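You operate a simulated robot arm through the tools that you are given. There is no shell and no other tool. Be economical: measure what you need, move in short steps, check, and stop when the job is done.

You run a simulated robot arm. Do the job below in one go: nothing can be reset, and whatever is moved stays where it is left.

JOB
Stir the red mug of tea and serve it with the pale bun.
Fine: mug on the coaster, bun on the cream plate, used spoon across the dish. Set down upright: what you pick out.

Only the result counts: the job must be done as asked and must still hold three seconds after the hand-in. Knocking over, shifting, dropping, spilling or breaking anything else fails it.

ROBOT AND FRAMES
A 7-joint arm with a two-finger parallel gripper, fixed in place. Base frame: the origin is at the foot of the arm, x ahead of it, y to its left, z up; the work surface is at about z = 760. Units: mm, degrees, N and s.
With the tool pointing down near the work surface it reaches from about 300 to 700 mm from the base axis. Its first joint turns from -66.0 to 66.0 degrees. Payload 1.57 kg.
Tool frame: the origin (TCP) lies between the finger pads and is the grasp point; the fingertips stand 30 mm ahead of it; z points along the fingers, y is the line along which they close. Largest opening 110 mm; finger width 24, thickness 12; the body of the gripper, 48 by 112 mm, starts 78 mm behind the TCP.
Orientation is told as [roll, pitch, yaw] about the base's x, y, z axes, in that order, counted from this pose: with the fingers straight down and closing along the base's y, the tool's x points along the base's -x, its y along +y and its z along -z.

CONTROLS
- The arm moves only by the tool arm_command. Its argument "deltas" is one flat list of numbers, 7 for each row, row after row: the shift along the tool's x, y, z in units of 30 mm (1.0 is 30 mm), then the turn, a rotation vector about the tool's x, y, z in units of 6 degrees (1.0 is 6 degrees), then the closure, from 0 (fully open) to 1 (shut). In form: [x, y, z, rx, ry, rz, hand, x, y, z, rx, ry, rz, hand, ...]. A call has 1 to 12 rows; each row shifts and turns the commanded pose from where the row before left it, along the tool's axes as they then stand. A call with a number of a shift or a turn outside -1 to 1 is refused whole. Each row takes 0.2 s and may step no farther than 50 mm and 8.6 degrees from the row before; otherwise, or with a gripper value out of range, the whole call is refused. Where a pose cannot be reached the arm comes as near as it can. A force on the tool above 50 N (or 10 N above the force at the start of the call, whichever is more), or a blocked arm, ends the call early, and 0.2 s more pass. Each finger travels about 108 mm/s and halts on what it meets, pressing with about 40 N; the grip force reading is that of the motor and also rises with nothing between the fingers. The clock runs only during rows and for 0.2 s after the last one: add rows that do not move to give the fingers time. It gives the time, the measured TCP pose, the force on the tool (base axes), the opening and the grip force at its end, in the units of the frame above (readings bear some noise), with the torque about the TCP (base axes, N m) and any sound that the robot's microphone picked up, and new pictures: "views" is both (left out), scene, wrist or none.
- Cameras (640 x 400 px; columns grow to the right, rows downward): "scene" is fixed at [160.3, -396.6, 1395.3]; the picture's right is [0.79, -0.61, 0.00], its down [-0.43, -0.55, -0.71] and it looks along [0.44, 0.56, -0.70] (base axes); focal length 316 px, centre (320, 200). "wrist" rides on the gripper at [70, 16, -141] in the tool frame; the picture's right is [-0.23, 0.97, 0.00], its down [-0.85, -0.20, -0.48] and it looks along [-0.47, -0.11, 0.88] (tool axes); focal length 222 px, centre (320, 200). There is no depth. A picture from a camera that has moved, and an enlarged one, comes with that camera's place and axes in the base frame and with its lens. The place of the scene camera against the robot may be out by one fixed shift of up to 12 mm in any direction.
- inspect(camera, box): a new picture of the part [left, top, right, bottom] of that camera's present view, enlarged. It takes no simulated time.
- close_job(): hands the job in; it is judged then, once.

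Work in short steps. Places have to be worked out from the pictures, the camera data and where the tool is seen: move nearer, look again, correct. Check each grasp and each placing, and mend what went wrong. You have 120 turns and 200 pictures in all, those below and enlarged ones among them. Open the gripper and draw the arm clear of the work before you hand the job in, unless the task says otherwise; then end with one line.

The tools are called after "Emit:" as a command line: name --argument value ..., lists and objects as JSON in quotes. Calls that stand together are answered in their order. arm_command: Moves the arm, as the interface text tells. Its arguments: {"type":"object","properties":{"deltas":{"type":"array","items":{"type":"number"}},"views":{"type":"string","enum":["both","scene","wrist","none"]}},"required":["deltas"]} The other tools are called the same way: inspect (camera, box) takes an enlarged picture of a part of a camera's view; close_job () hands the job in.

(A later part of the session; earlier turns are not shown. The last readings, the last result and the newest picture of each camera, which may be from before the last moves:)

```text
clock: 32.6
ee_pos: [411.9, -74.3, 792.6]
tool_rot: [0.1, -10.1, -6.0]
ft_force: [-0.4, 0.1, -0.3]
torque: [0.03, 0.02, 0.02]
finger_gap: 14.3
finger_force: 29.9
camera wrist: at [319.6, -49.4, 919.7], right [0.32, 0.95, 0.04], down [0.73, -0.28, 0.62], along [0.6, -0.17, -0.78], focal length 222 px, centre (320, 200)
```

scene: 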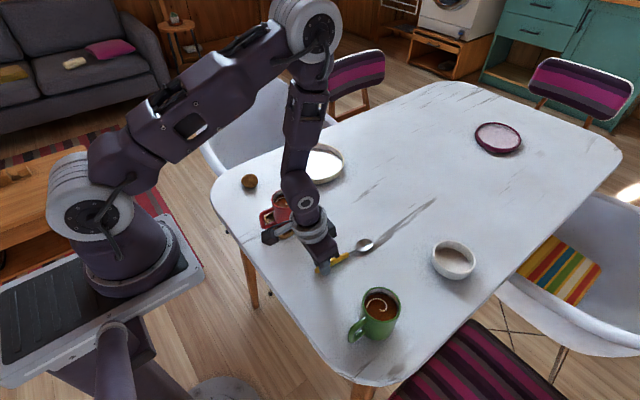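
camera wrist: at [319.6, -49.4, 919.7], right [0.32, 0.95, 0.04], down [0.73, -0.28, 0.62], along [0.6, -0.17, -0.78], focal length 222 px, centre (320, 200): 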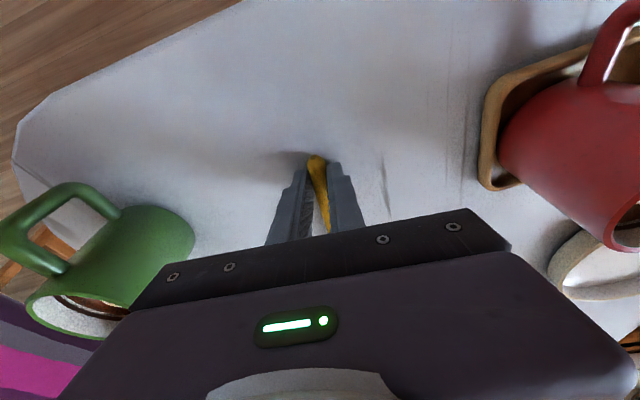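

Gripped at 14.3 mm, and I'll lift.

Emit:
arm_command --deltas '[0, 0, 0, 0, 0, 0, 1, -0.08, 0, -0.4, 0, 0, 0, 1, -0.15, 0, -0.8, 0, 0, 0, 1, -0.17, 0, -0.95, 0, 0, 0, 1, -0.17, 0, -0.95, 0, 0, 0, 1, -0.17, 0, -0.95, 0, 0, 0, 1, -0.17, 0, -0.95, 0, 0, 0, 1, -0.1, 0, -0.6, 0, 0, 0, 1, 0, 0, 0, 0, 0, 0, 1]'

Emit:
inspect --camera "scene" --box '[260, 110, 420, 230]'

```text
clock: 34.6
ee_pos: [411.4, -75.8, 964.2]
tool_rot: [0.1, -10.0, -6.0]
ft_force: [0.0, 0.3, 0.3]
torque: [0.02, 0.05, 0.02]
finger_gap: 14.0
finger_force: 30.2
camera wrist: at [319.4, -51.1, 1091.6], right [0.32, 0.95, 0.04], down [0.73, -0.28, 0.62], along [0.6, -0.17, -0.78], focal length 222 px, centre (320, 200)
```

scene: 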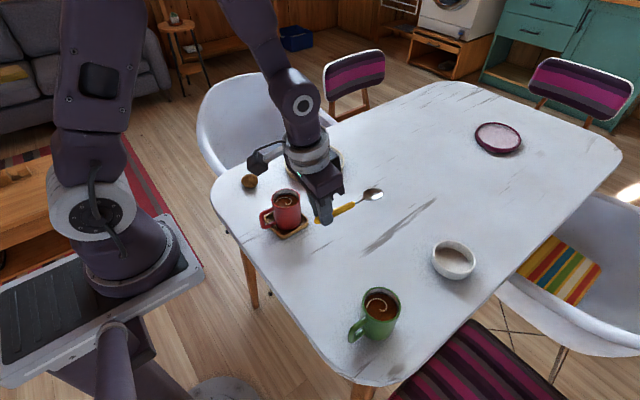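
wrist: 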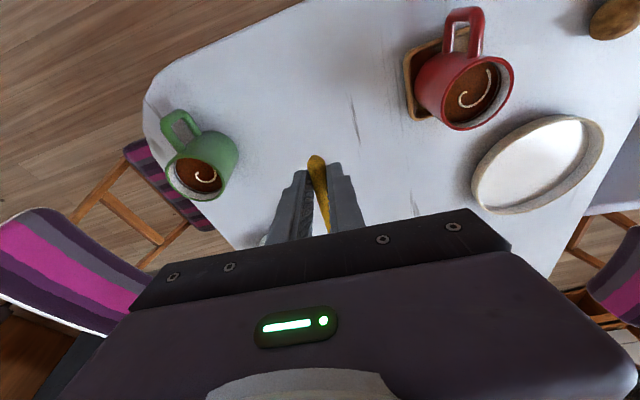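

```text
3.33 times, centred on (340, 170) of scene
camera zoom: at [160.3, -396.6, 1395.3], right [0.79, -0.61, 0.0], down [-0.43, -0.55, -0.71], along [0.44, 0.56, -0.7], focal length 1053 px, centre (253, 300)
```

zoom: 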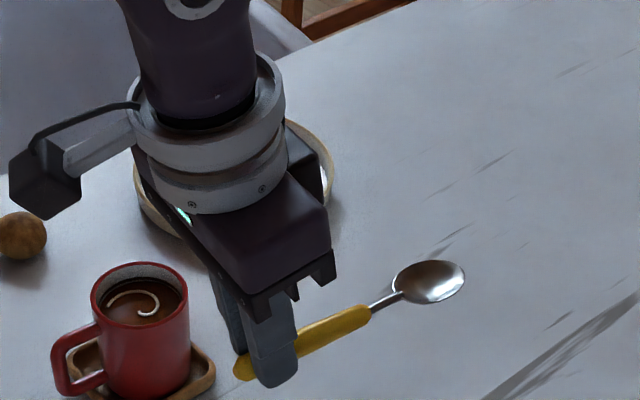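

The spoon is held horizontally and firmly. I'll raise to z≈1013, yaw to face radially (+12°), and move to the near side of the mug.

Emit:
arm_command --deltas '[-0.15, 0, -0.82, 0, 0, 0, 1, -0.15, 0, -0.82, 0, 0, 0, 1, 0, 0, 0, -0.174, 0, -0.985, 1, 0, 0, 0, -0.174, 0, -0.985, 1, 0, 0, 0, -0.174, 0, -0.985, 1, -0.084, 0.908, 0.015, 0, 0, 0, 1, -0.084, 0.908, 0.015, 0, 0, 0, 1, -0.084, 0.908, 0.015, 0, 0, 0, 1, -0.084, 0.908, 0.015, 0, 0, 0, 1, -0.084, 0.908, 0.015, 0, 0, 0, 1, -0.084, 0.908, 0.015, 0, 0, 0, 1, 0, 0, 0, 0, 0, 0, 1]' --views "scene"

```text
clock: 37.2
ee_pos: [390.9, 88.2, 1013.2]
tool_rot: [0.1, -10.1, 12.1]
ft_force: [-0.3, 1.1, -0.4]
torque: [-0.01, 0.03, -0.01]
finger_gap: 13.8
finger_force: 29.6
```

scene: 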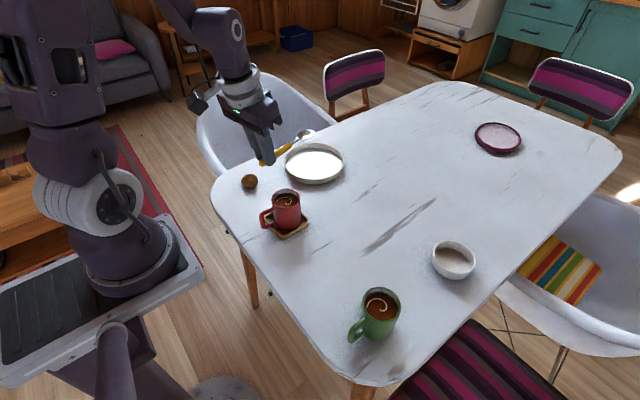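

Now I'll tilt the tool back so the spoon points down, 48° first, and check.

Emit:
arm_command --deltas '[0, 0, 0, 0, 1, 0, 1, 0, 0, 0, 0, 1, 0, 1, 0, 0, 0, 0, 1, 0, 1, 0, 0, 0, 0, 1, 0, 1, 0, 0, 0, 0, 1, 0, 1, 0, 0, 0, 0, 1, 0, 1, 0, 0, 0, 0, 1, 0, 1, 0, 0, 0, 0, 1, 0, 1, 0, 0, 0, 0, 0, 0, 1]'

Emit:
inspect --camera "scene" --box '[200, 110, 360, 250]'

```text
clock: 39.2
ee_pos: [393.8, 87.0, 1014.5]
tool_rot: [0.1, 38.0, 12.1]
ft_force: [-0.6, 0.6, -1.1]
torque: [-0.02, 0.0, 0.02]
finger_gap: 13.8
finger_force: 30.8
camera wrist: at [419.9, 109.1, 1168.0], right [-0.03, 0.99, -0.14], down [0.99, 0.01, -0.15], along [-0.15, -0.14, -0.98], focal length 222 px, centre (320, 200)
```

scene: 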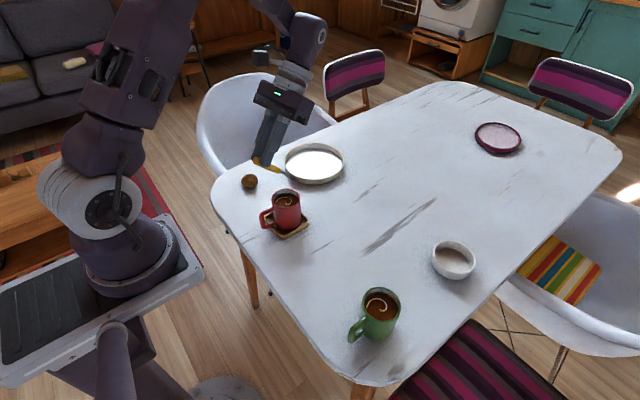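
wrist: 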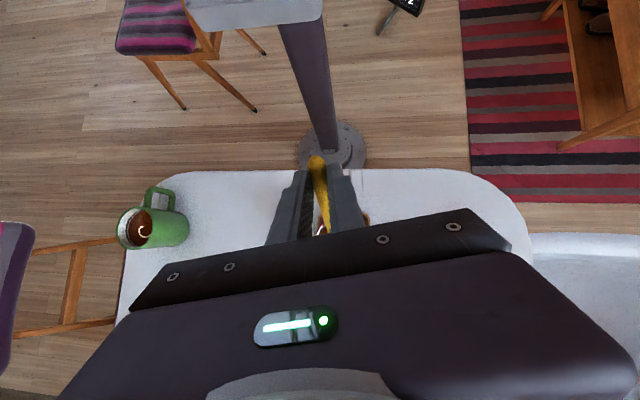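

```text
2.86 times, centred on (280, 180) of scene
camera zoom: at [160.3, -396.6, 1395.3], right [0.79, -0.61, 0.0], down [-0.43, -0.55, -0.71], along [0.44, 0.56, -0.7], focal length 902 px, centre (434, 257)
```

zoom: 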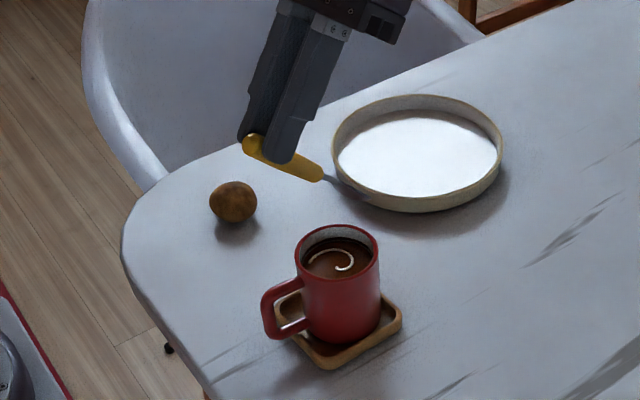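

48° reached fine. 14° more brings the spoon to 62°.

Emit:
arm_command --deltas '[0, 0, 0, 0, 1, 0, 1, 0, 0, 0, 0, 1, 0, 1, 0, 0, 0, 0, 0.33, 0, 1, 0, 0, 0, 0, 0, 0, 1]' --views "scene"

Emit:
inspect --camera "scene" --box '[230, 130, 350, 250]'

```text
clock: 40.2
ee_pos: [394.5, 87.5, 1013.3]
tool_rot: [0.1, 51.9, 12.2]
ft_force: [0.6, 0.7, 0.1]
torque: [0.02, 0.01, -0.03]
finger_gap: 13.8
finger_force: 30.7
```

scene: 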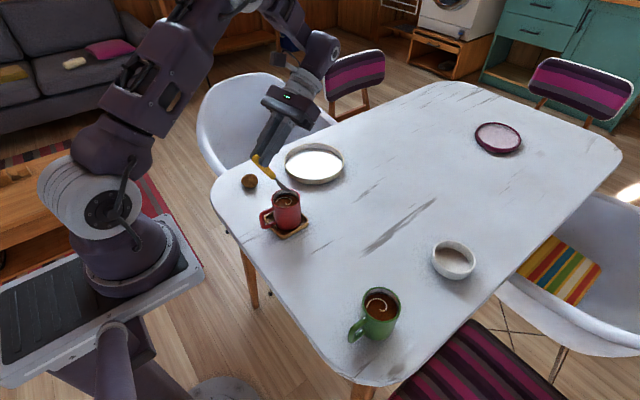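

```text
3.33 times, centred on (290, 190) of scene
camera zoom: at [160.3, -396.6, 1395.3], right [0.79, -0.61, 0.0], down [-0.43, -0.55, -0.71], along [0.44, 0.56, -0.7], focal length 1053 px, centre (420, 233)
```

zoom: 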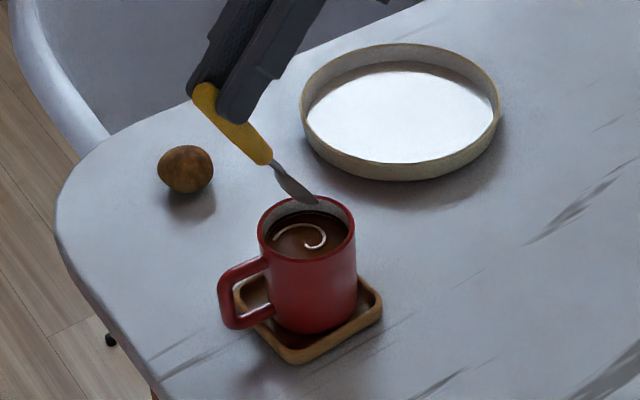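

By comparison in the same picture, the tip is about 9 mm ahead of the mug centre and 4 mm to the side. I'll correct that and lower the tip 30 mm into the mug.

Emit:
arm_command --deltas '[0.04, 0.1, 0.05, 0, 0, 0, 1, -0.263, 0, 0.205, 0, 0, 0, 1, -0.263, 0, 0.205, 0, 0, 0, 1, -0.263, 0, 0.205, 0, 0, 0, 1, 0, 0, 0, 0, 0, 0, 1]' --views "scene"

Emit:
inspect --camera "scene" --box '[250, 150, 330, 240]'

```text
clock: 41.4
ee_pos: [392.0, 91.3, 983.1]
tool_rot: [0.1, 51.9, 12.2]
ft_force: [0.4, 0.2, -1.0]
torque: [0.0, 0.02, 0.0]
finger_gap: 13.8
finger_force: 29.7
```

scene: 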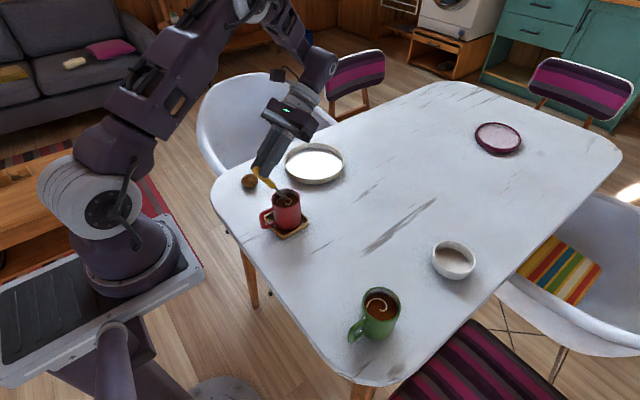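

```text
4.44 times, centred on (290, 195) of scene
camera zoom: at [160.3, -396.6, 1395.3], right [0.79, -0.61, 0.0], down [-0.43, -0.55, -0.71], along [0.44, 0.56, -0.7], focal length 1404 px, centre (453, 222)
```

zoom: 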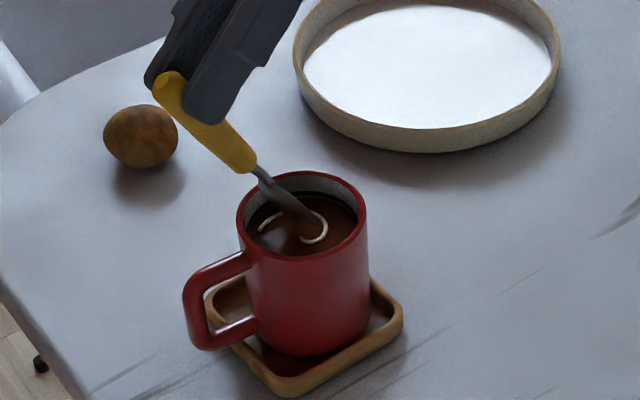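

The tip is just at the tea surface near the middle. I'll go down another 30 mm.

Emit:
arm_command --deltas '[-0.2, 0, 0.156, 0, 0, 0, 1, -0.2, 0, 0.156, 0, 0, 0, 1, -0.2, 0, 0.156, 0, 0, 0, 1, -0.19, 0, 0.148, 0, 0, 0, 1, 0, 0, 0, 0, 0, 0, 1]' --views "scene"

Emit:
inspect --camera "scene" --box '[250, 150, 330, 240]'

```text
clock: 42.6
ee_pos: [390.4, 90.3, 954.8]
tool_rot: [0.0, 51.9, 12.2]
ft_force: [-0.4, 0.7, -0.5]
torque: [0.01, 0.01, 0.0]
finger_gap: 14.0
finger_force: 30.4
```

scene: 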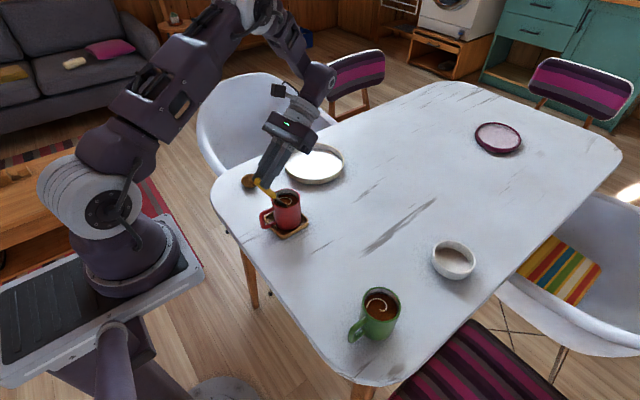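

```text
4.44 times, centred on (290, 195) of scene
camera zoom: at [160.3, -396.6, 1395.3], right [0.79, -0.61, 0.0], down [-0.43, -0.55, -0.71], along [0.44, 0.56, -0.7], focal length 1404 px, centre (453, 222)
```

zoom: 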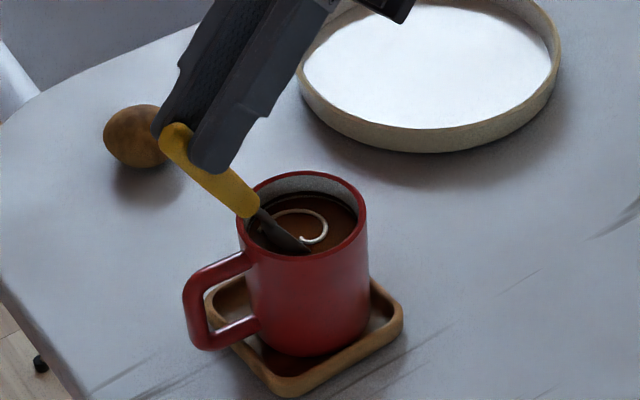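

In the tea with no contact force. I'll stir one gentle circle of 7 mm radius.

Emit:
arm_command --deltas '[-0.113, 0, -0.145, 0, 0, 0, 1, -0.113, 0, -0.145, 0, 0, 0, 1, 0.042, 0.165, 0.054, 0, 0, 0, 1, 0.102, 0.068, 0.13, 0, 0, 0, 1, 0.102, -0.068, 0.13, 0, 0, 0, 1, 0.042, -0.165, 0.054, 0, 0, 0, 1, -0.042, -0.165, -0.054, 0, 0, 0, 1, -0.102, -0.068, -0.13, 0, 0, 0, 1, -0.102, 0.068, -0.13, 0, 0, 0, 1, -0.042, 0.165, -0.054, 0, 0, 0, 1]' --views "scene"

Emit:
inspect --camera "scene" --box '[250, 150, 330, 240]'

```text
clock: 44.8
ee_pos: [402.7, 93.1, 955.2]
tool_rot: [0.2, 51.9, 12.3]
ft_force: [1.0, 0.4, -0.7]
torque: [0.01, 0.03, 0.01]
finger_gap: 14.0
finger_force: 29.9
```

scene: 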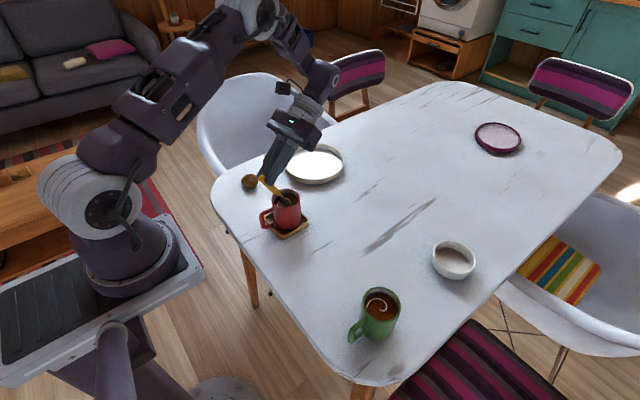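

```text
4.44 times, centred on (290, 195) of scene
camera zoom: at [160.3, -396.6, 1395.3], right [0.79, -0.61, 0.0], down [-0.43, -0.55, -0.71], along [0.44, 0.56, -0.7], focal length 1404 px, centre (453, 222)
```

zoom: 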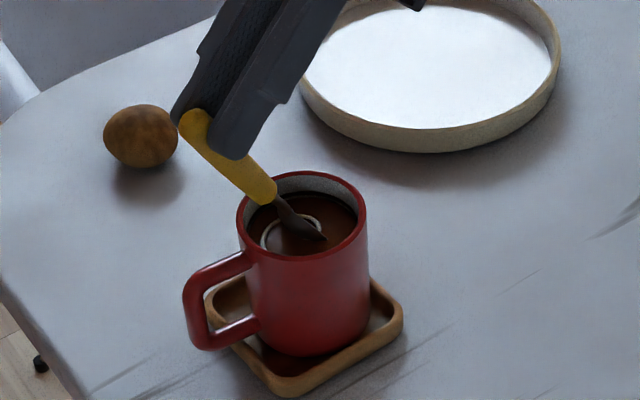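

No contact. I'll stir three more turns.

Emit:
arm_command --deltas '[0.042, 0.165, 0.054, 0, 0, 0, 1, 0.102, 0.068, 0.13, 0, 0, 0, 1, 0.102, -0.068, 0.13, 0, 0, 0, 1, 0.042, -0.165, 0.054, 0, 0, 0, 1, -0.042, -0.165, -0.054, 0, 0, 0, 1, -0.102, -0.068, -0.13, 0, 0, 0, 1, -0.102, 0.068, -0.13, 0, 0, 0, 1, -0.042, 0.165, -0.054, 0, 0, 0, 1, 0.042, 0.165, 0.054, 0, 0, 0, 1, 0.102, 0.068, 0.13, 0, 0, 0, 1, 0.102, -0.068, 0.13, 0, 0, 0, 1, 0.042, -0.165, 0.054, 0, 0, 0, 1]' --views "none"

Emit:
arm_command --deltas '[-0.042, -0.165, -0.054, 0, 0, 0, 1, -0.102, -0.068, -0.13, 0, 0, 0, 1, -0.102, 0.068, -0.13, 0, 0, 0, 1, -0.042, 0.165, -0.054, 0, 0, 0, 1, 0.042, 0.165, 0.054, 0, 0, 0, 1, 0.102, 0.068, 0.13, 0, 0, 0, 1, 0.102, -0.068, 0.13, 0, 0, 0, 1, 0.042, -0.165, 0.054, 0, 0, 0, 1, -0.042, -0.165, -0.054, 0, 0, 0, 1, -0.102, -0.068, -0.13, 0, 0, 0, 1, -0.102, 0.068, -0.13, 0, 0, 0, 1, -0.042, 0.165, -0.054, 0, 0, 0, 1]' --views "scene"

Emit:
inspect --camera "scene" --box '[250, 150, 330, 240]'

```text
clock: 47.4
ee_pos: [389.5, 90.1, 954.3]
tool_rot: [0.0, 51.9, 12.0]
ft_force: [-0.1, 0.8, -0.9]
torque: [-0.02, -0.01, -0.03]
finger_gap: 14.0
finger_force: 30.3
```

```text
clock: 50.0
ee_pos: [403.2, 92.7, 952.8]
tool_rot: [0.1, 51.9, 12.3]
ft_force: [0.0, -0.7, 0.2]
torque: [0.03, 0.01, -0.02]
finger_gap: 14.0
finger_force: 30.6
```

scene: 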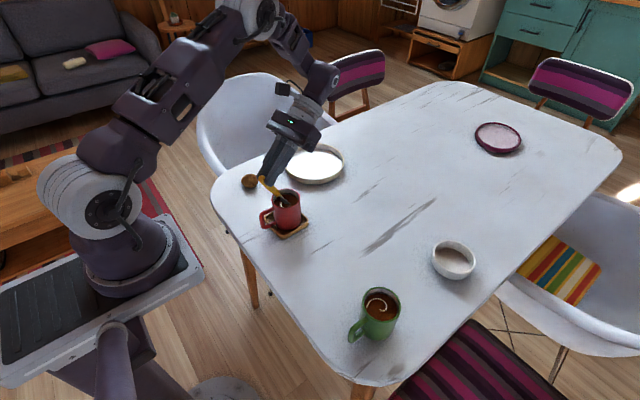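

```text
4.44 times, centred on (290, 195) of scene
camera zoom: at [160.3, -396.6, 1395.3], right [0.79, -0.61, 0.0], down [-0.43, -0.55, -0.71], along [0.44, 0.56, -0.7], focal length 1404 px, centre (453, 222)
```

zoom: 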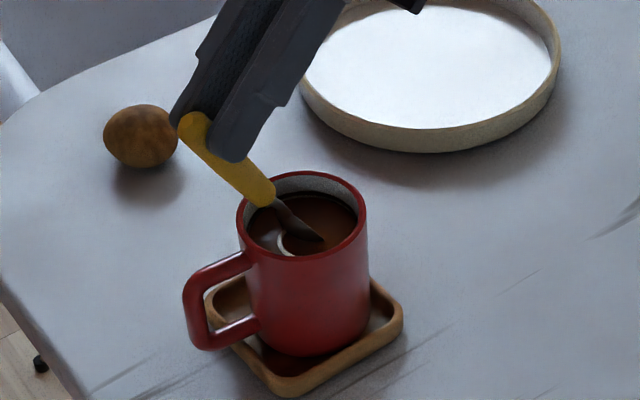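

The swirl is changing with the stirring. I'll give it three more turns for safety.

Emit:
arm_command --deltas '[0.042, 0.165, 0.054, 0, 0, 0, 1, 0.102, 0.068, 0.13, 0, 0, 0, 1, 0.102, -0.068, 0.13, 0, 0, 0, 1, 0.042, -0.165, 0.054, 0, 0, 0, 1, -0.042, -0.165, -0.054, 0, 0, 0, 1, -0.102, -0.068, -0.13, 0, 0, 0, 1, -0.102, 0.068, -0.13, 0, 0, 0, 1, -0.042, 0.165, -0.054, 0, 0, 0, 1, 0.042, 0.165, 0.054, 0, 0, 0, 1, 0.102, 0.068, 0.13, 0, 0, 0, 1, 0.102, -0.068, 0.13, 0, 0, 0, 1, 0.042, -0.165, 0.054, 0, 0, 0, 1]' --views "none"

Emit:
arm_command --deltas '[-0.042, -0.165, -0.054, 0, 0, 0, 1, -0.102, -0.068, -0.13, 0, 0, 0, 1, -0.102, 0.068, -0.13, 0, 0, 0, 1, -0.042, 0.165, -0.054, 0, 0, 0, 1, 0.042, 0.165, 0.054, 0, 0, 0, 1, 0.102, 0.068, 0.13, 0, 0, 0, 1, 0.102, -0.068, 0.13, 0, 0, 0, 1, 0.042, -0.165, 0.054, 0, 0, 0, 1, -0.042, -0.165, -0.054, 0, 0, 0, 1, -0.102, -0.068, -0.13, 0, 0, 0, 1, -0.102, 0.068, -0.13, 0, 0, 0, 1, -0.042, 0.165, -0.054, 0, 0, 0, 1]' --views "scene"

Emit:
inspect --camera "scene" --box '[250, 150, 330, 240]'

```text
clock: 52.6
ee_pos: [387.3, 89.0, 953.2]
tool_rot: [0.0, 51.9, 12.1]
ft_force: [-0.4, -0.7, -0.6]
torque: [0.01, -0.04, -0.02]
finger_gap: 13.9
finger_force: 29.9
```

```text
clock: 55.2
ee_pos: [401.0, 92.4, 954.6]
tool_rot: [0.1, 51.9, 12.3]
ft_force: [0.4, 0.1, -0.2]
torque: [-0.02, 0.02, 0.0]
finger_gap: 13.8
finger_force: 30.9
```

scene: 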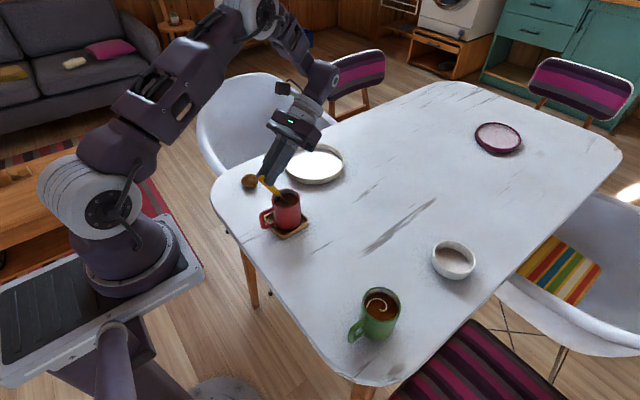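

```text
4.44 times, centred on (290, 195) of scene
camera zoom: at [160.3, -396.6, 1395.3], right [0.79, -0.61, 0.0], down [-0.43, -0.55, -0.71], along [0.44, 0.56, -0.7], focal length 1404 px, centre (453, 222)
```

zoom: 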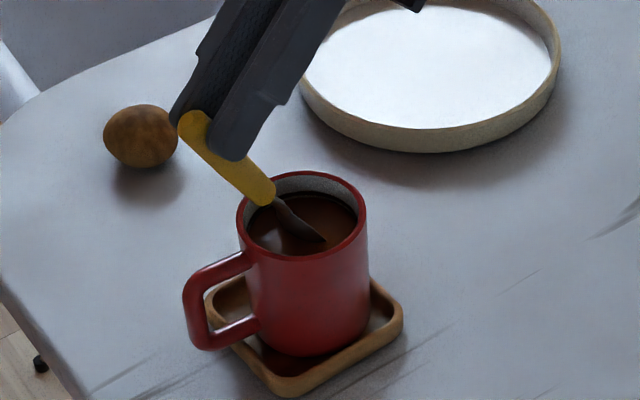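

The swirl is gone, so it's stirred. I'll withdraw the spoon straight up slowly.

Emit:
arm_command --deltas '[0.103, 0, 0.13, 0, 0, 0, 1, 0.2, 0, -0.155, 0, 0, 0, 1, 0.394, 0, -0.308, 0, 0, 0, 1, 0.394, 0, -0.308, 0, 0, 0, 1, 0.394, 0, -0.308, 0, 0, 0, 1, 0.394, 0, -0.308, 0, 0, 0, 1, 0.394, 0, -0.308, 0, 0, 0, 1, 0, 0, 0, 0, 0, 0, 1, 0, 0, 0, 0, 0, 0, 1]' --views "scene"

Emit:
inspect --camera "scene" --box '[220, 120, 340, 240]'

```text
clock: 57.2
ee_pos: [396.1, 91.6, 1036.3]
tool_rot: [0.1, 51.9, 12.3]
ft_force: [1.1, 0.5, -1.4]
torque: [-0.01, -0.02, -0.01]
finger_gap: 14.0
finger_force: 30.8
```

scene: 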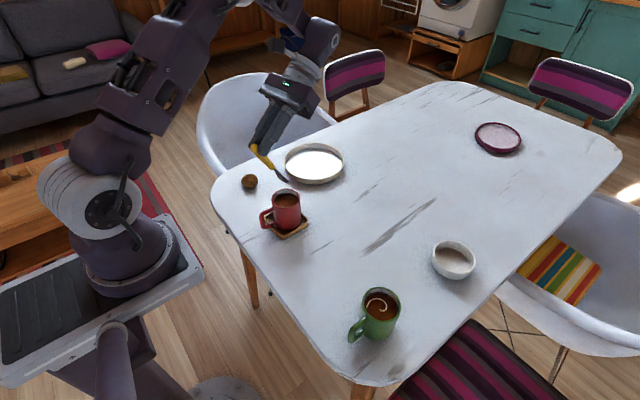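

```text
3.33 times, centred on (280, 180) of scene
camera zoom: at [160.3, -396.6, 1395.3], right [0.79, -0.61, 0.0], down [-0.43, -0.55, -0.71], along [0.44, 0.56, -0.7], focal length 1053 px, centre (453, 267)
```

zoom: 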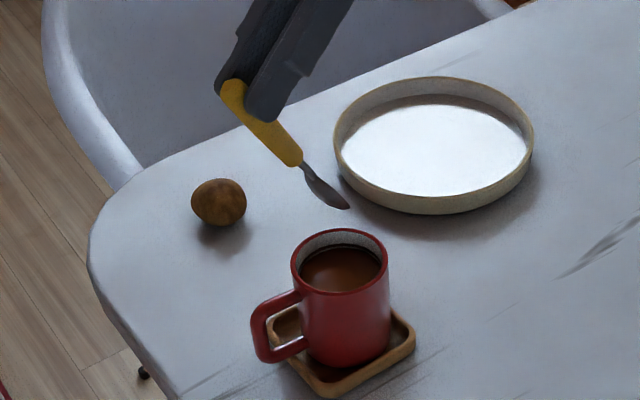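

Clean, and nothing is disturbed. I'll return the spoon to horizontal.

Emit:
arm_command --deltas '[0, 0, 0, 0, -1, 0, 1, 0, 0, 0, 0, -1, 0, 1, 0, 0, 0, 0, -1, 0, 1, 0, 0, 0, 0, -1, 0, 1, 0, 0, 0, 0, -1, 0, 1, 0, 0, 0, 0, -1, 0, 1, 0, 0, 0, 0, -1, 0, 1, 0, 0, 0, 0, -1, 0, 1, 0, 0, 0, 0, -1, 0, 1, 0, 0, 0, 0, -1, 0, 1, 0, 0, 0, 0, -0.33, 0, 1, 0, 0, 0, 0, 0, 0, 1]' --views "none"

```text
clock: 59.8
ee_pos: [397.3, 91.0, 1037.3]
tool_rot: [0.2, -10.2, 12.2]
ft_force: [0.2, -0.3, 0.4]
torque: [0.02, -0.01, -0.01]
finger_gap: 13.9
finger_force: 29.6
```

Emit:
arm_command --deltas '[0, 0, 0, 0.156, 0, 0.881, 1, 0, 0, 0, 0.156, 0, 0.881, 1, 0, 0, 0, 0.156, 0, 0.881, 1, 0, 0, 0, 0.156, 0, 0.881, 1, 0, 0, 0, 0.156, 0, 0.881, 1, 0, 0, 0, 0.156, 0, 0.881, 1, 0, 0, 0, 0, 0, 0, 1]' --views "none"

Emit:
arm_command --deltas '[-0.705, -0.614, 0.37, 0, 0, 0, 1, -0.705, -0.614, 0.37, 0, 0, 0, 1, -0.705, -0.614, 0.37, 0, 0, 0, 1, -0.705, -0.614, 0.37, 0, 0, 0, 1, -0.705, -0.614, 0.37, 0, 0, 0, 1, -0.705, -0.614, 0.37, 0, 0, 0, 1, -0.705, -0.614, 0.37, 0, 0, 0, 1, -0.705, -0.614, 0.37, 0, 0, 0, 1, -0.705, -0.614, 0.37, 0, 0, 0, 1, -0.705, -0.614, 0.37, 0, 0, 0, 1, -0.705, -0.614, 0.37, 0, 0, 0, 1, 0, 0, 0, 0, 0, 0, 1]'

Emit:
inspect --camera "scene" --box '[380, 160, 520, 300]'

```text
clock: 61.4
ee_pos: [396.6, 91.2, 1036.7]
tool_rot: [0.1, -10.0, -20.3]
ft_force: [-0.3, 0.4, -1.3]
torque: [-0.01, 0.04, -0.04]
finger_gap: 13.8
finger_force: 30.7
```

```text
clock: 64.0
ee_pos: [560.9, -184.1, 956.5]
tool_rot: [0.1, -10.0, -20.2]
ft_force: [-0.1, 0.4, -0.3]
torque: [0.01, 0.03, -0.02]
finger_gap: 13.9
finger_force: 30.1
camera wrist: at [476.6, -137.9, 1083.3], right [0.55, 0.84, 0.04], down [0.64, -0.45, 0.62], along [0.54, -0.31, -0.78], focal length 222 px, centre (320, 200)
```

scene: 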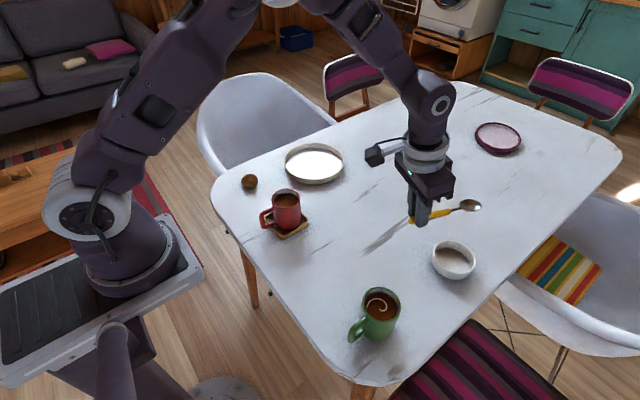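
wrist: 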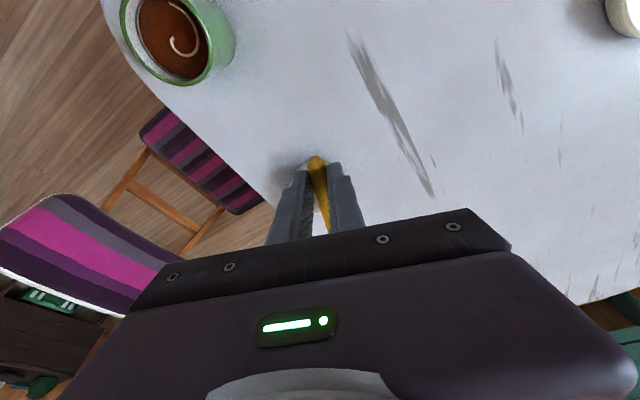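

```text
2.86 times, centred on (450, 230) of scene
camera zoom: at [160.3, -396.6, 1395.3], right [0.79, -0.61, 0.0], down [-0.43, -0.55, -0.71], along [0.44, 0.56, -0.7], focal length 902 px, centre (-51, 114)
```

zoom: 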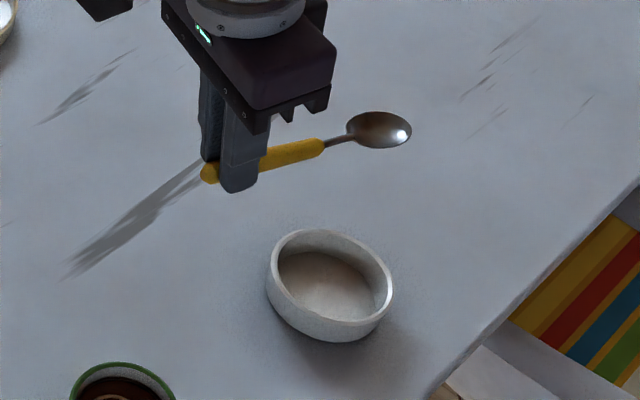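

Triangulating wrist and scene views, the dish centre is about (658,-247), rim z≈785, radius ≈51. I'll move the spoon to hover with its middle over the dish, about 25 mm up.

Emit:
arm_command --deltas '[-0.121, -0.142, 0.642, 0, 0, 0, 1, -0.121, -0.142, 0.642, 0, 0, 0, 1, -0.121, -0.142, 0.642, 0, 0, 0, 1, -0.121, -0.142, 0.642, 0, 0, 0, 1, -0.121, -0.142, 0.642, 0, 0, 0, 1, -0.121, -0.142, 0.642, 0, 0, 0, 1, 0, 0, 0, 0, 0, 0, 1]'

Emit:
inspect --camera "scene" --box '[380, 180, 500, 290]'

```text
clock: 65.6
ee_pos: [590.0, -223.4, 844.9]
tool_rot: [0.1, -10.0, -20.1]
ft_force: [0.0, -0.3, -0.5]
torque: [-0.02, 0.05, -0.03]
finger_gap: 13.9
finger_force: 30.6
camera wrist: at [507.2, -176.8, 972.3], right [0.55, 0.84, 0.04], down [0.64, -0.45, 0.62], along [0.54, -0.31, -0.78], focal length 222 px, centre (320, 200)
```

scene: 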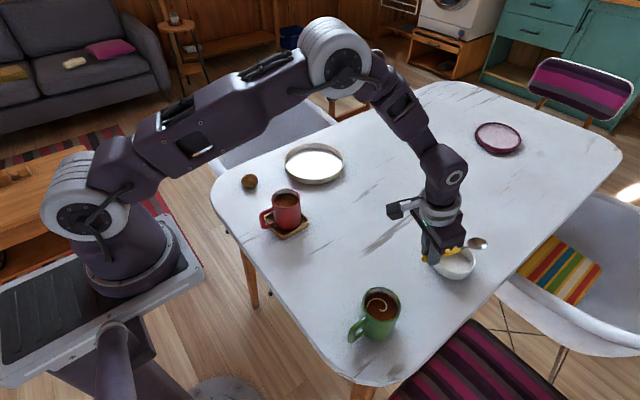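
wrist: 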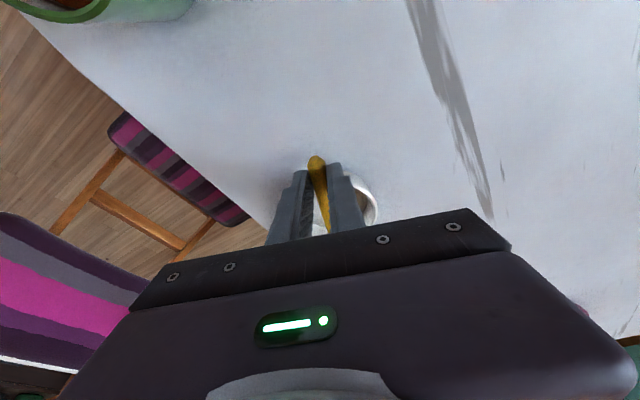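

```text
3.64 times, centred on (440, 235) of scene
camera zoom: at [160.3, -396.6, 1395.3], right [0.79, -0.61, 0.0], down [-0.43, -0.55, -0.71], along [0.44, 0.56, -0.7], focal length 1148 px, centre (-116, 73)
```

zoom: 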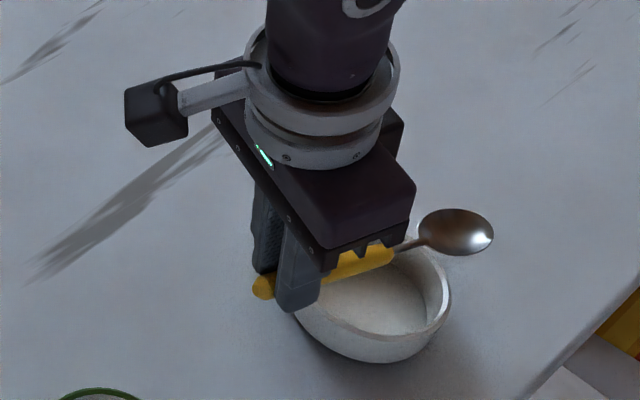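

The wrist view of the dish edge gives its centre at radial 705, in line with the spoon within a few mm. I'll lower 20 mm with a slight correction, then creep.

Emit:
arm_command --deltas '[-0.06, 0.08, 0.15, 0, 0, 0, 1, 0.02, 0, 0.2, 0, 0, 0, 1, 0.035, 0, 0.2, 0, 0, 0, 1, 0.02, 0, 0.1, 0, 0, 0, 1, 0, 0, 0, 0, 0, 0, 1]'

Emit:
inspect --camera "scene" --box '[400, 210, 500, 290]'

```text
clock: 66.8
ee_pos: [594.6, -221.8, 827.1]
tool_rot: [0.2, -10.1, -20.3]
ft_force: [-0.2, 0.1, 0.2]
torque: [0.01, 0.01, -0.02]
finger_gap: 13.9
finger_force: 30.1
camera wrist: at [511.1, -175.5, 953.2], right [0.55, 0.84, 0.04], down [0.64, -0.45, 0.62], along [0.54, -0.31, -0.78], focal length 222 px, centre (320, 200)
```

scene: 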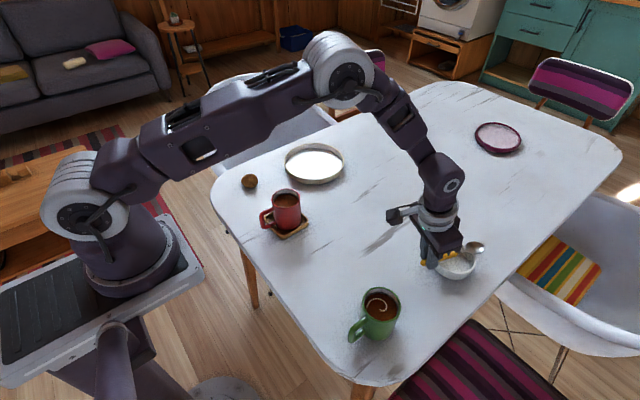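
wrist: 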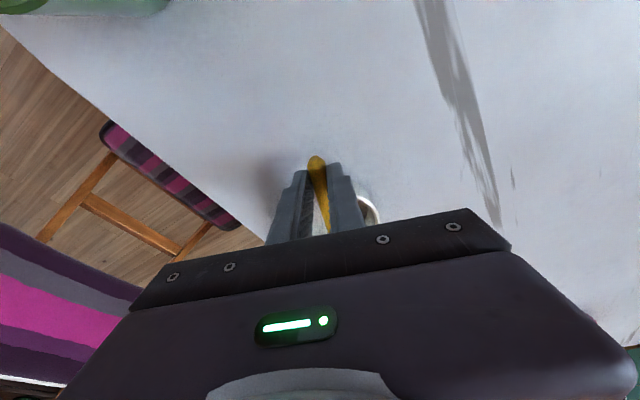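

```text
5.00 times, centred on (450, 250) of scene
camera zoom: at [160.3, -396.6, 1395.3], right [0.79, -0.61, 0.0], down [-0.43, -0.55, -0.71], along [0.44, 0.56, -0.7], focal length 1579 px, centre (-330, -50)
```

zoom: 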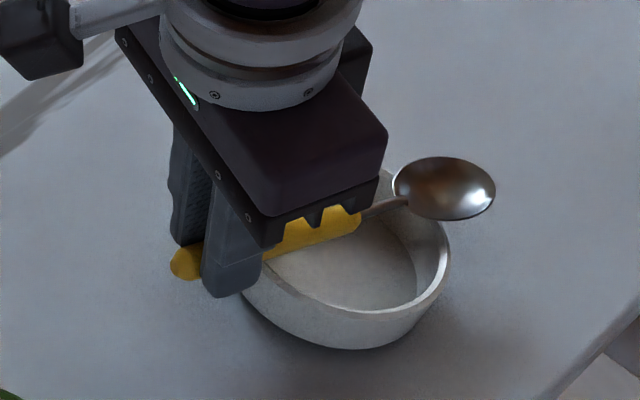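

The spoon spans the dish near its middle. I'll creep down to contact.

Emit:
arm_command --deltas '[0.009, 0, 0.05, 0, 0, 0, 1, 0.009, 0, 0.05, 0, 0, 0, 1, 0.009, 0, 0.05, 0, 0, 0, 1, 0, 0, 0, 0, 0, 0, 1]' --views "none"

```text
clock: 67.8
ee_pos: [594.0, -221.9, 823.0]
tool_rot: [0.0, -10.3, -20.1]
ft_force: [-2.7, -0.8, 21.6]
torque: [-0.28, -0.55, -0.04]
finger_gap: 13.9
finger_force: 30.1
```

Emit:
inspect --camera "scene" --box '[400, 210, 500, 290]'

```text
5.00 times, centred on (450, 250) of scene
camera zoom: at [159.8, -396.4, 1395.4], right [0.79, -0.61, 0.0], down [-0.43, -0.55, -0.71], along [0.44, 0.56, -0.7], focal length 1579 px, centre (-330, -50)
```

zoom: 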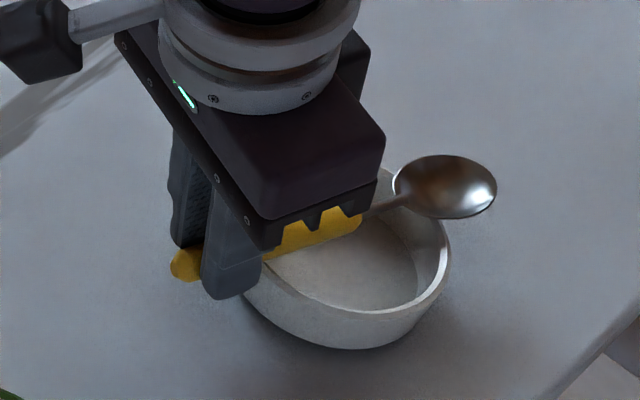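

The handle is resting on the near rim and the neck over the far rim. I'll ease off slightly and open.

Emit:
arm_command --deltas '[-0.004, 0, -0.025, 0, 0, 0, 1, 0, 0, 0, 0, 0, 0, 0.86, 0, 0, 0, 0, 0, 0, 0.8, 0, 0, 0, 0, 0, 0, 0.7, 0, 0, 0, 0, 0, 0, 0.6, 0, 0, 0, 0, 0, 0, 0.6]'

Emit:
inspect --camera "scene" --box '[400, 210, 500, 290]'

```text
clock: 69.2
ee_pos: [594.8, -220.9, 823.3]
tool_rot: [0.1, -10.0, -20.2]
ft_force: [0.5, 0.0, -0.1]
torque: [0.03, -0.01, -0.02]
finger_gap: 43.9
finger_force: 0.1
camera wrist: at [511.7, -175.2, 950.3], right [0.55, 0.84, 0.04], down [0.64, -0.45, 0.62], along [0.54, -0.31, -0.78], focal length 222 px, centre (320, 200)
```

scene: 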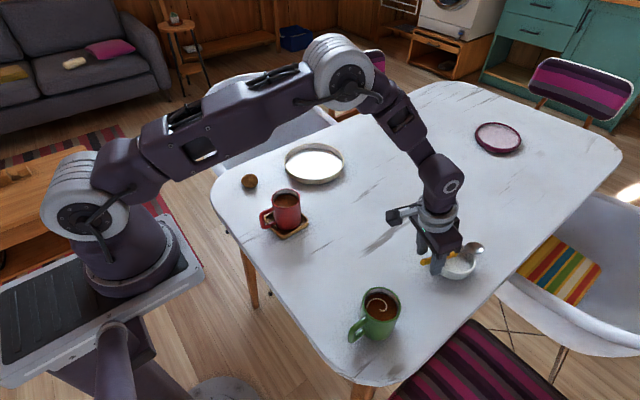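
wrist: 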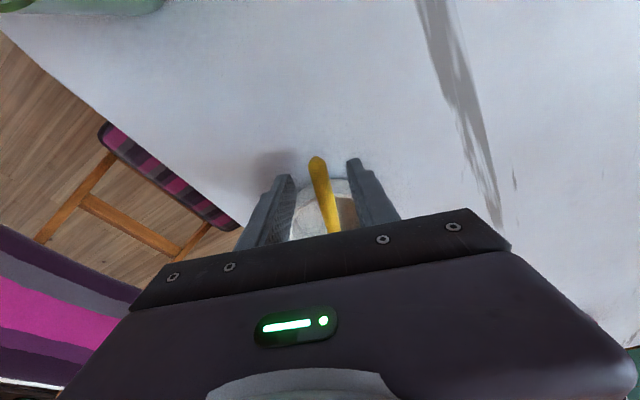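

```text
5.00 times, centred on (450, 250) of scene
camera zoom: at [160.3, -396.6, 1395.3], right [0.79, -0.61, 0.0], down [-0.43, -0.55, -0.71], along [0.44, 0.56, -0.7], focal length 1579 px, centre (-330, -50)
```

zoom: 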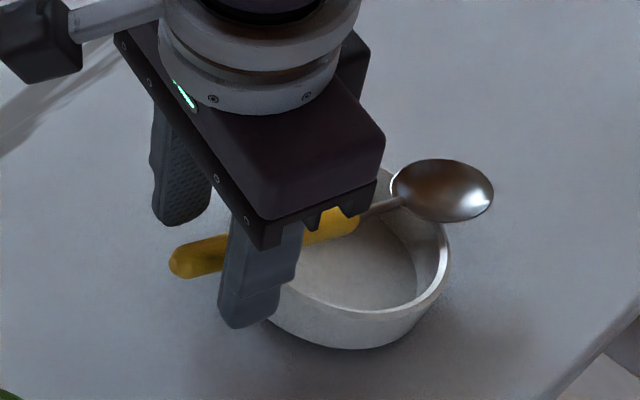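

Spoon released and resting across the dish. I'll retreat straight up along the vertical, slowly at first.

Emit:
arm_command --deltas '[-0.05, 0, -0.3, 0, 0, 0, 0.6, -0.1, 0, -0.6, 0, 0, 0, 0.6, -0.17, 0, -0.95, 0, 0, 0, 0.6, -0.17, 0, -0.95, 0, 0, 0, 0.6, -0.17, 0, -0.95, 0, 0, 0, 0.5, 0.5, 0.3, -0.7, 0, 0, 0, 0.4, 0.8, 0.5, 0, 0, 0, 0, 0.3, 0.8, 0.5, 0, 0, 0, 0, 0.2]'

Emit:
inspect --camera "scene" --box '[400, 210, 500, 290]'

```text
clock: 71.0
ee_pos: [547.8, -161.4, 944.9]
tool_rot: [0.2, -10.1, -20.2]
ft_force: [0.1, -0.2, 0.0]
torque: [-0.01, 0.01, 0.01]
finger_gap: 87.9
finger_force: 0.0
camera wrist: at [463.9, -115.6, 1072.7], right [0.55, 0.84, 0.04], down [0.64, -0.45, 0.62], along [0.54, -0.31, -0.78], focal length 222 px, centre (320, 200)
```

scene: 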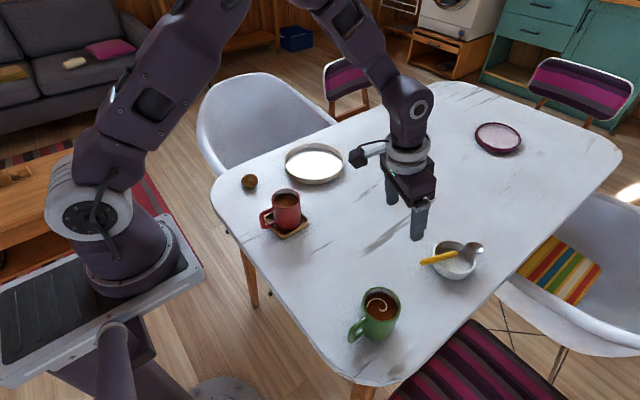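
wrist: 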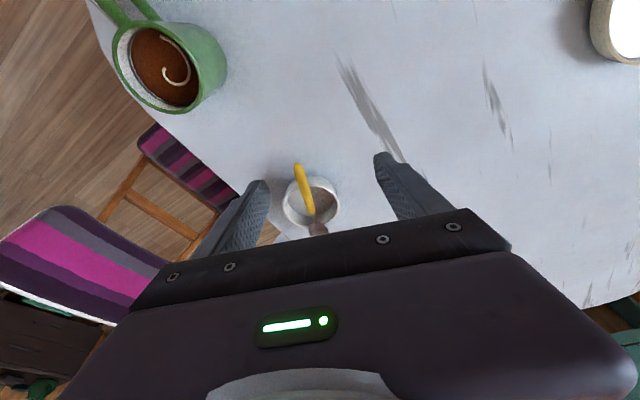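

```text
5.00 times, centred on (450, 250) of scene
camera zoom: at [160.3, -396.6, 1395.3], right [0.79, -0.61, 0.0], down [-0.43, -0.55, -0.71], along [0.44, 0.56, -0.7], focal length 1579 px, centre (-330, -50)
```

zoom: 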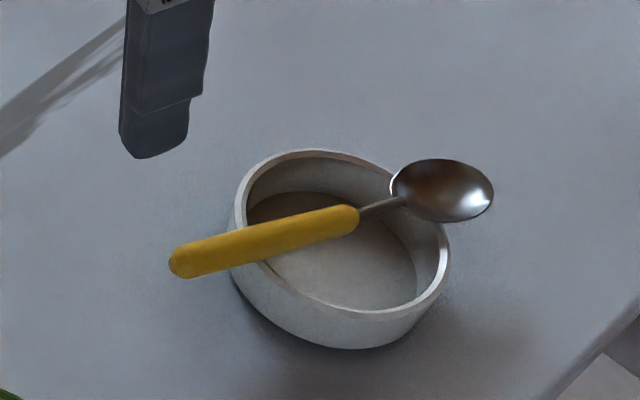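

The spoon lies securely across the dish. Next is the bun at about (425,284): straighten the tool and travel there.

Emit:
arm_command --deltas '[0, 0, 0, 0, 0.84, 0, 0, 0, 0, 0, 0, 0.84, 0, 0, 0, 0, 0, 0, 0, -0.84, 0, 0, 0, 0, 0, 0, -0.84, 0, 0, 0, 0, 0, 0, -0.84, 0, 0, 0, 0, 0, 0, -0.84, 0, 0, 0.8, 0, 0, 0, 0, 0, 0.2, 0.95, 0, 0, 0, 0, 0, 0.2, 0.95, 0, 0, 0, 0, 0, 0.2, 0.95, 0, 0, 0, 0, 0, 0.2, 0.95, 0, 0, 0, 0, 0]' --views "none"

Emit:
arm_command --deltas '[0.25, 0.95, 0, 0, 0, 0, 0, 0.25, 0.95, 0, 0, 0, 0, 0, 0.25, 0.95, 0, 0, 0, 0, 0, 0.25, 0.95, 0, 0, 0, 0, 0, 0.25, 0.95, 0, 0, 0, 0, 0, 0.25, 0.95, 0, 0, 0, 0, 0, 0.25, 0.95, 0, 0, 0, 0, 0, 0.25, 0.95, 0, 0, 0, 0, 0, 0.25, 0.95, 0, 0, 0, 0, 0, 0, 0, 0, 0, 0, 0, 0]'

Emit:
inspect --camera "wrist" --box '[260, 0, 560, 220]'

```text
clock: 73.4
ee_pos: [523.2, -24.1, 947.7]
tool_rot: [0.0, -0.1, -0.1]
ft_force: [-0.8, 0.5, -0.1]
torque: [0.0, 0.02, 0.0]
finger_gap: 109.8
finger_force: 0.1
```

```text
clock: 75.6
ee_pos: [454.5, 229.0, 948.1]
tool_rot: [0.1, 0.0, 0.0]
ft_force: [-0.7, -0.1, -0.2]
torque: [0.0, 0.01, 0.02]
finger_gap: 110.1
finger_force: 0.1
camera wrist: at [382.6, 244.4, 1089.2], right [0.23, 0.97, 0.0], down [0.86, -0.2, 0.48], along [0.47, -0.11, -0.88], focal length 222 px, centre (320, 200)
```

scene: 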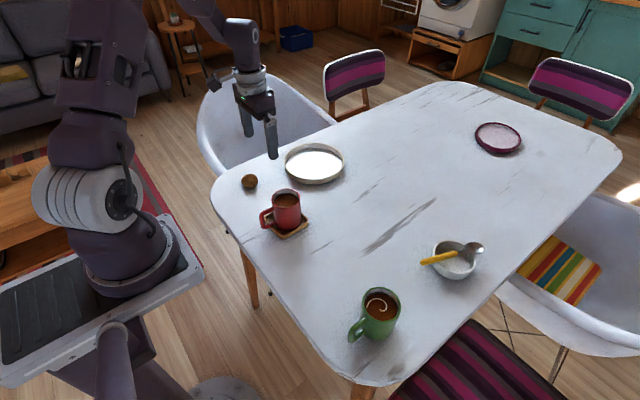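
wrist: 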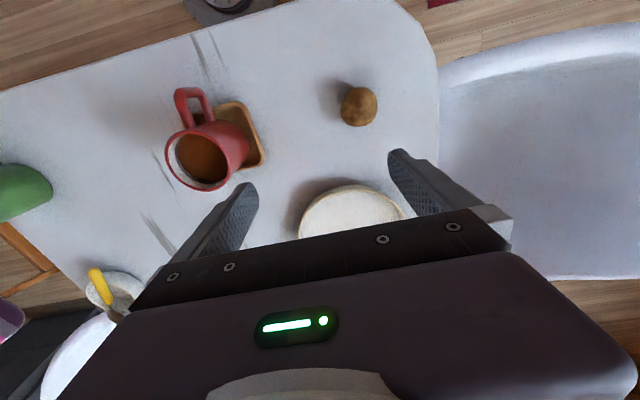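

```text
1.82 times, centred on (410, 110) of wrist
camera zoom: at [382.6, 244.4, 1089.2], right [0.23, 0.97, 0.0], down [0.86, -0.2, 0.48], along [0.47, -0.11, -0.88], focal length 404 px, centre (156, 364)
```

zoom: 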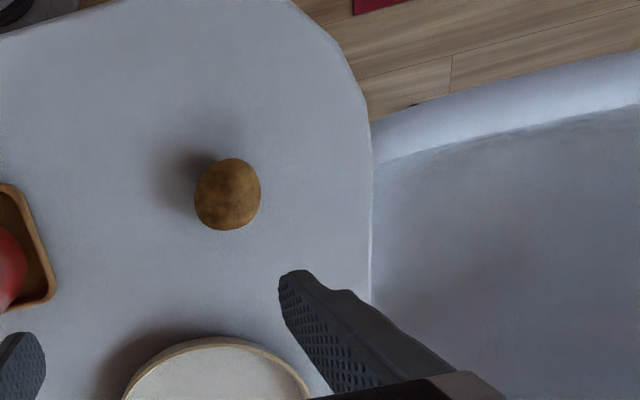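

The bun is at about (425,286), ~46 mm across. I'll move above it and come down partway.

Emit:
arm_command --deltas '[0.32, 0.63, 0.3, 0, 0, 0, 0, 0.32, 0.63, 0.6, 0, 0, 0, 0, 0.32, 0.63, 0.6, 0, 0, 0, 0, 0, 0, 0.8, 0, 0, 0, 0.2, 0, 0, 0.3, 0, 0, 0, 0.2, 0, 0, 0, 0, 0, 0, 0.2]'

Emit:
inspect --camera "wrist" --box '[220, 80, 420, 240]'

```text
clock: 77.0
ee_pos: [427.4, 289.7, 871.0]
tool_rot: [0.1, -0.1, 0.0]
ft_force: [0.0, 0.2, -0.9]
torque: [0.0, 0.01, 0.01]
finger_gap: 87.9
finger_force: 0.1
camera wrist: at [355.8, 304.7, 1011.7], right [0.23, 0.97, 0.0], down [0.86, -0.2, 0.48], along [0.47, -0.11, -0.88], focal length 222 px, centre (320, 200)
```

scene: 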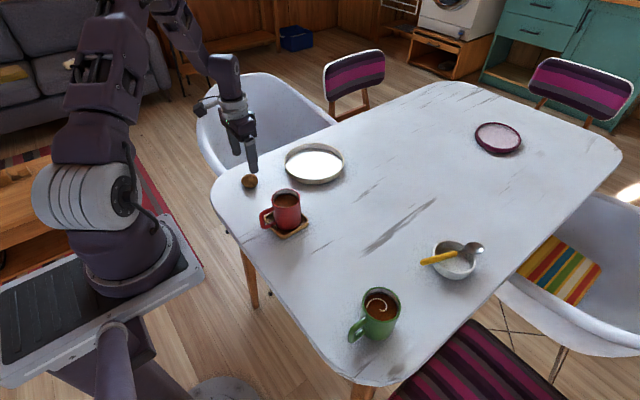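
wrist: 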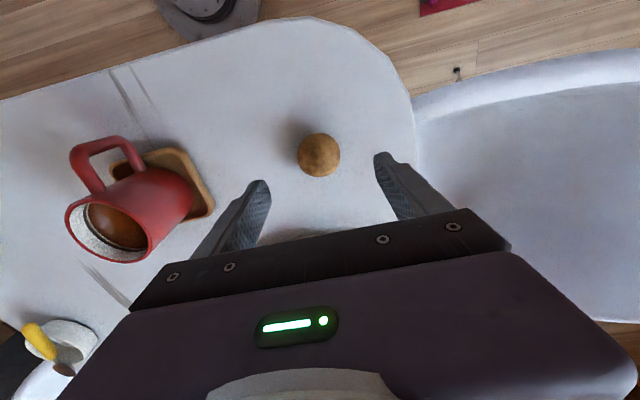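

```text
2.50 times, centred on (320, 160) of wrist
camera zoom: at [355.8, 304.7, 1011.7], right [0.23, 0.97, 0.0], down [0.86, -0.2, 0.48], along [0.47, -0.11, -0.88], focal length 555 px, centre (320, 300)
```

zoom: 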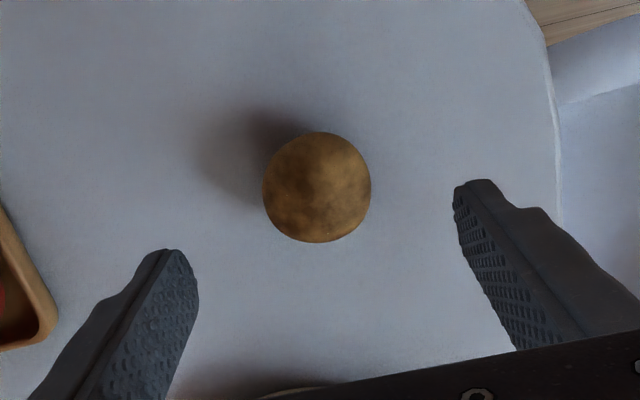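

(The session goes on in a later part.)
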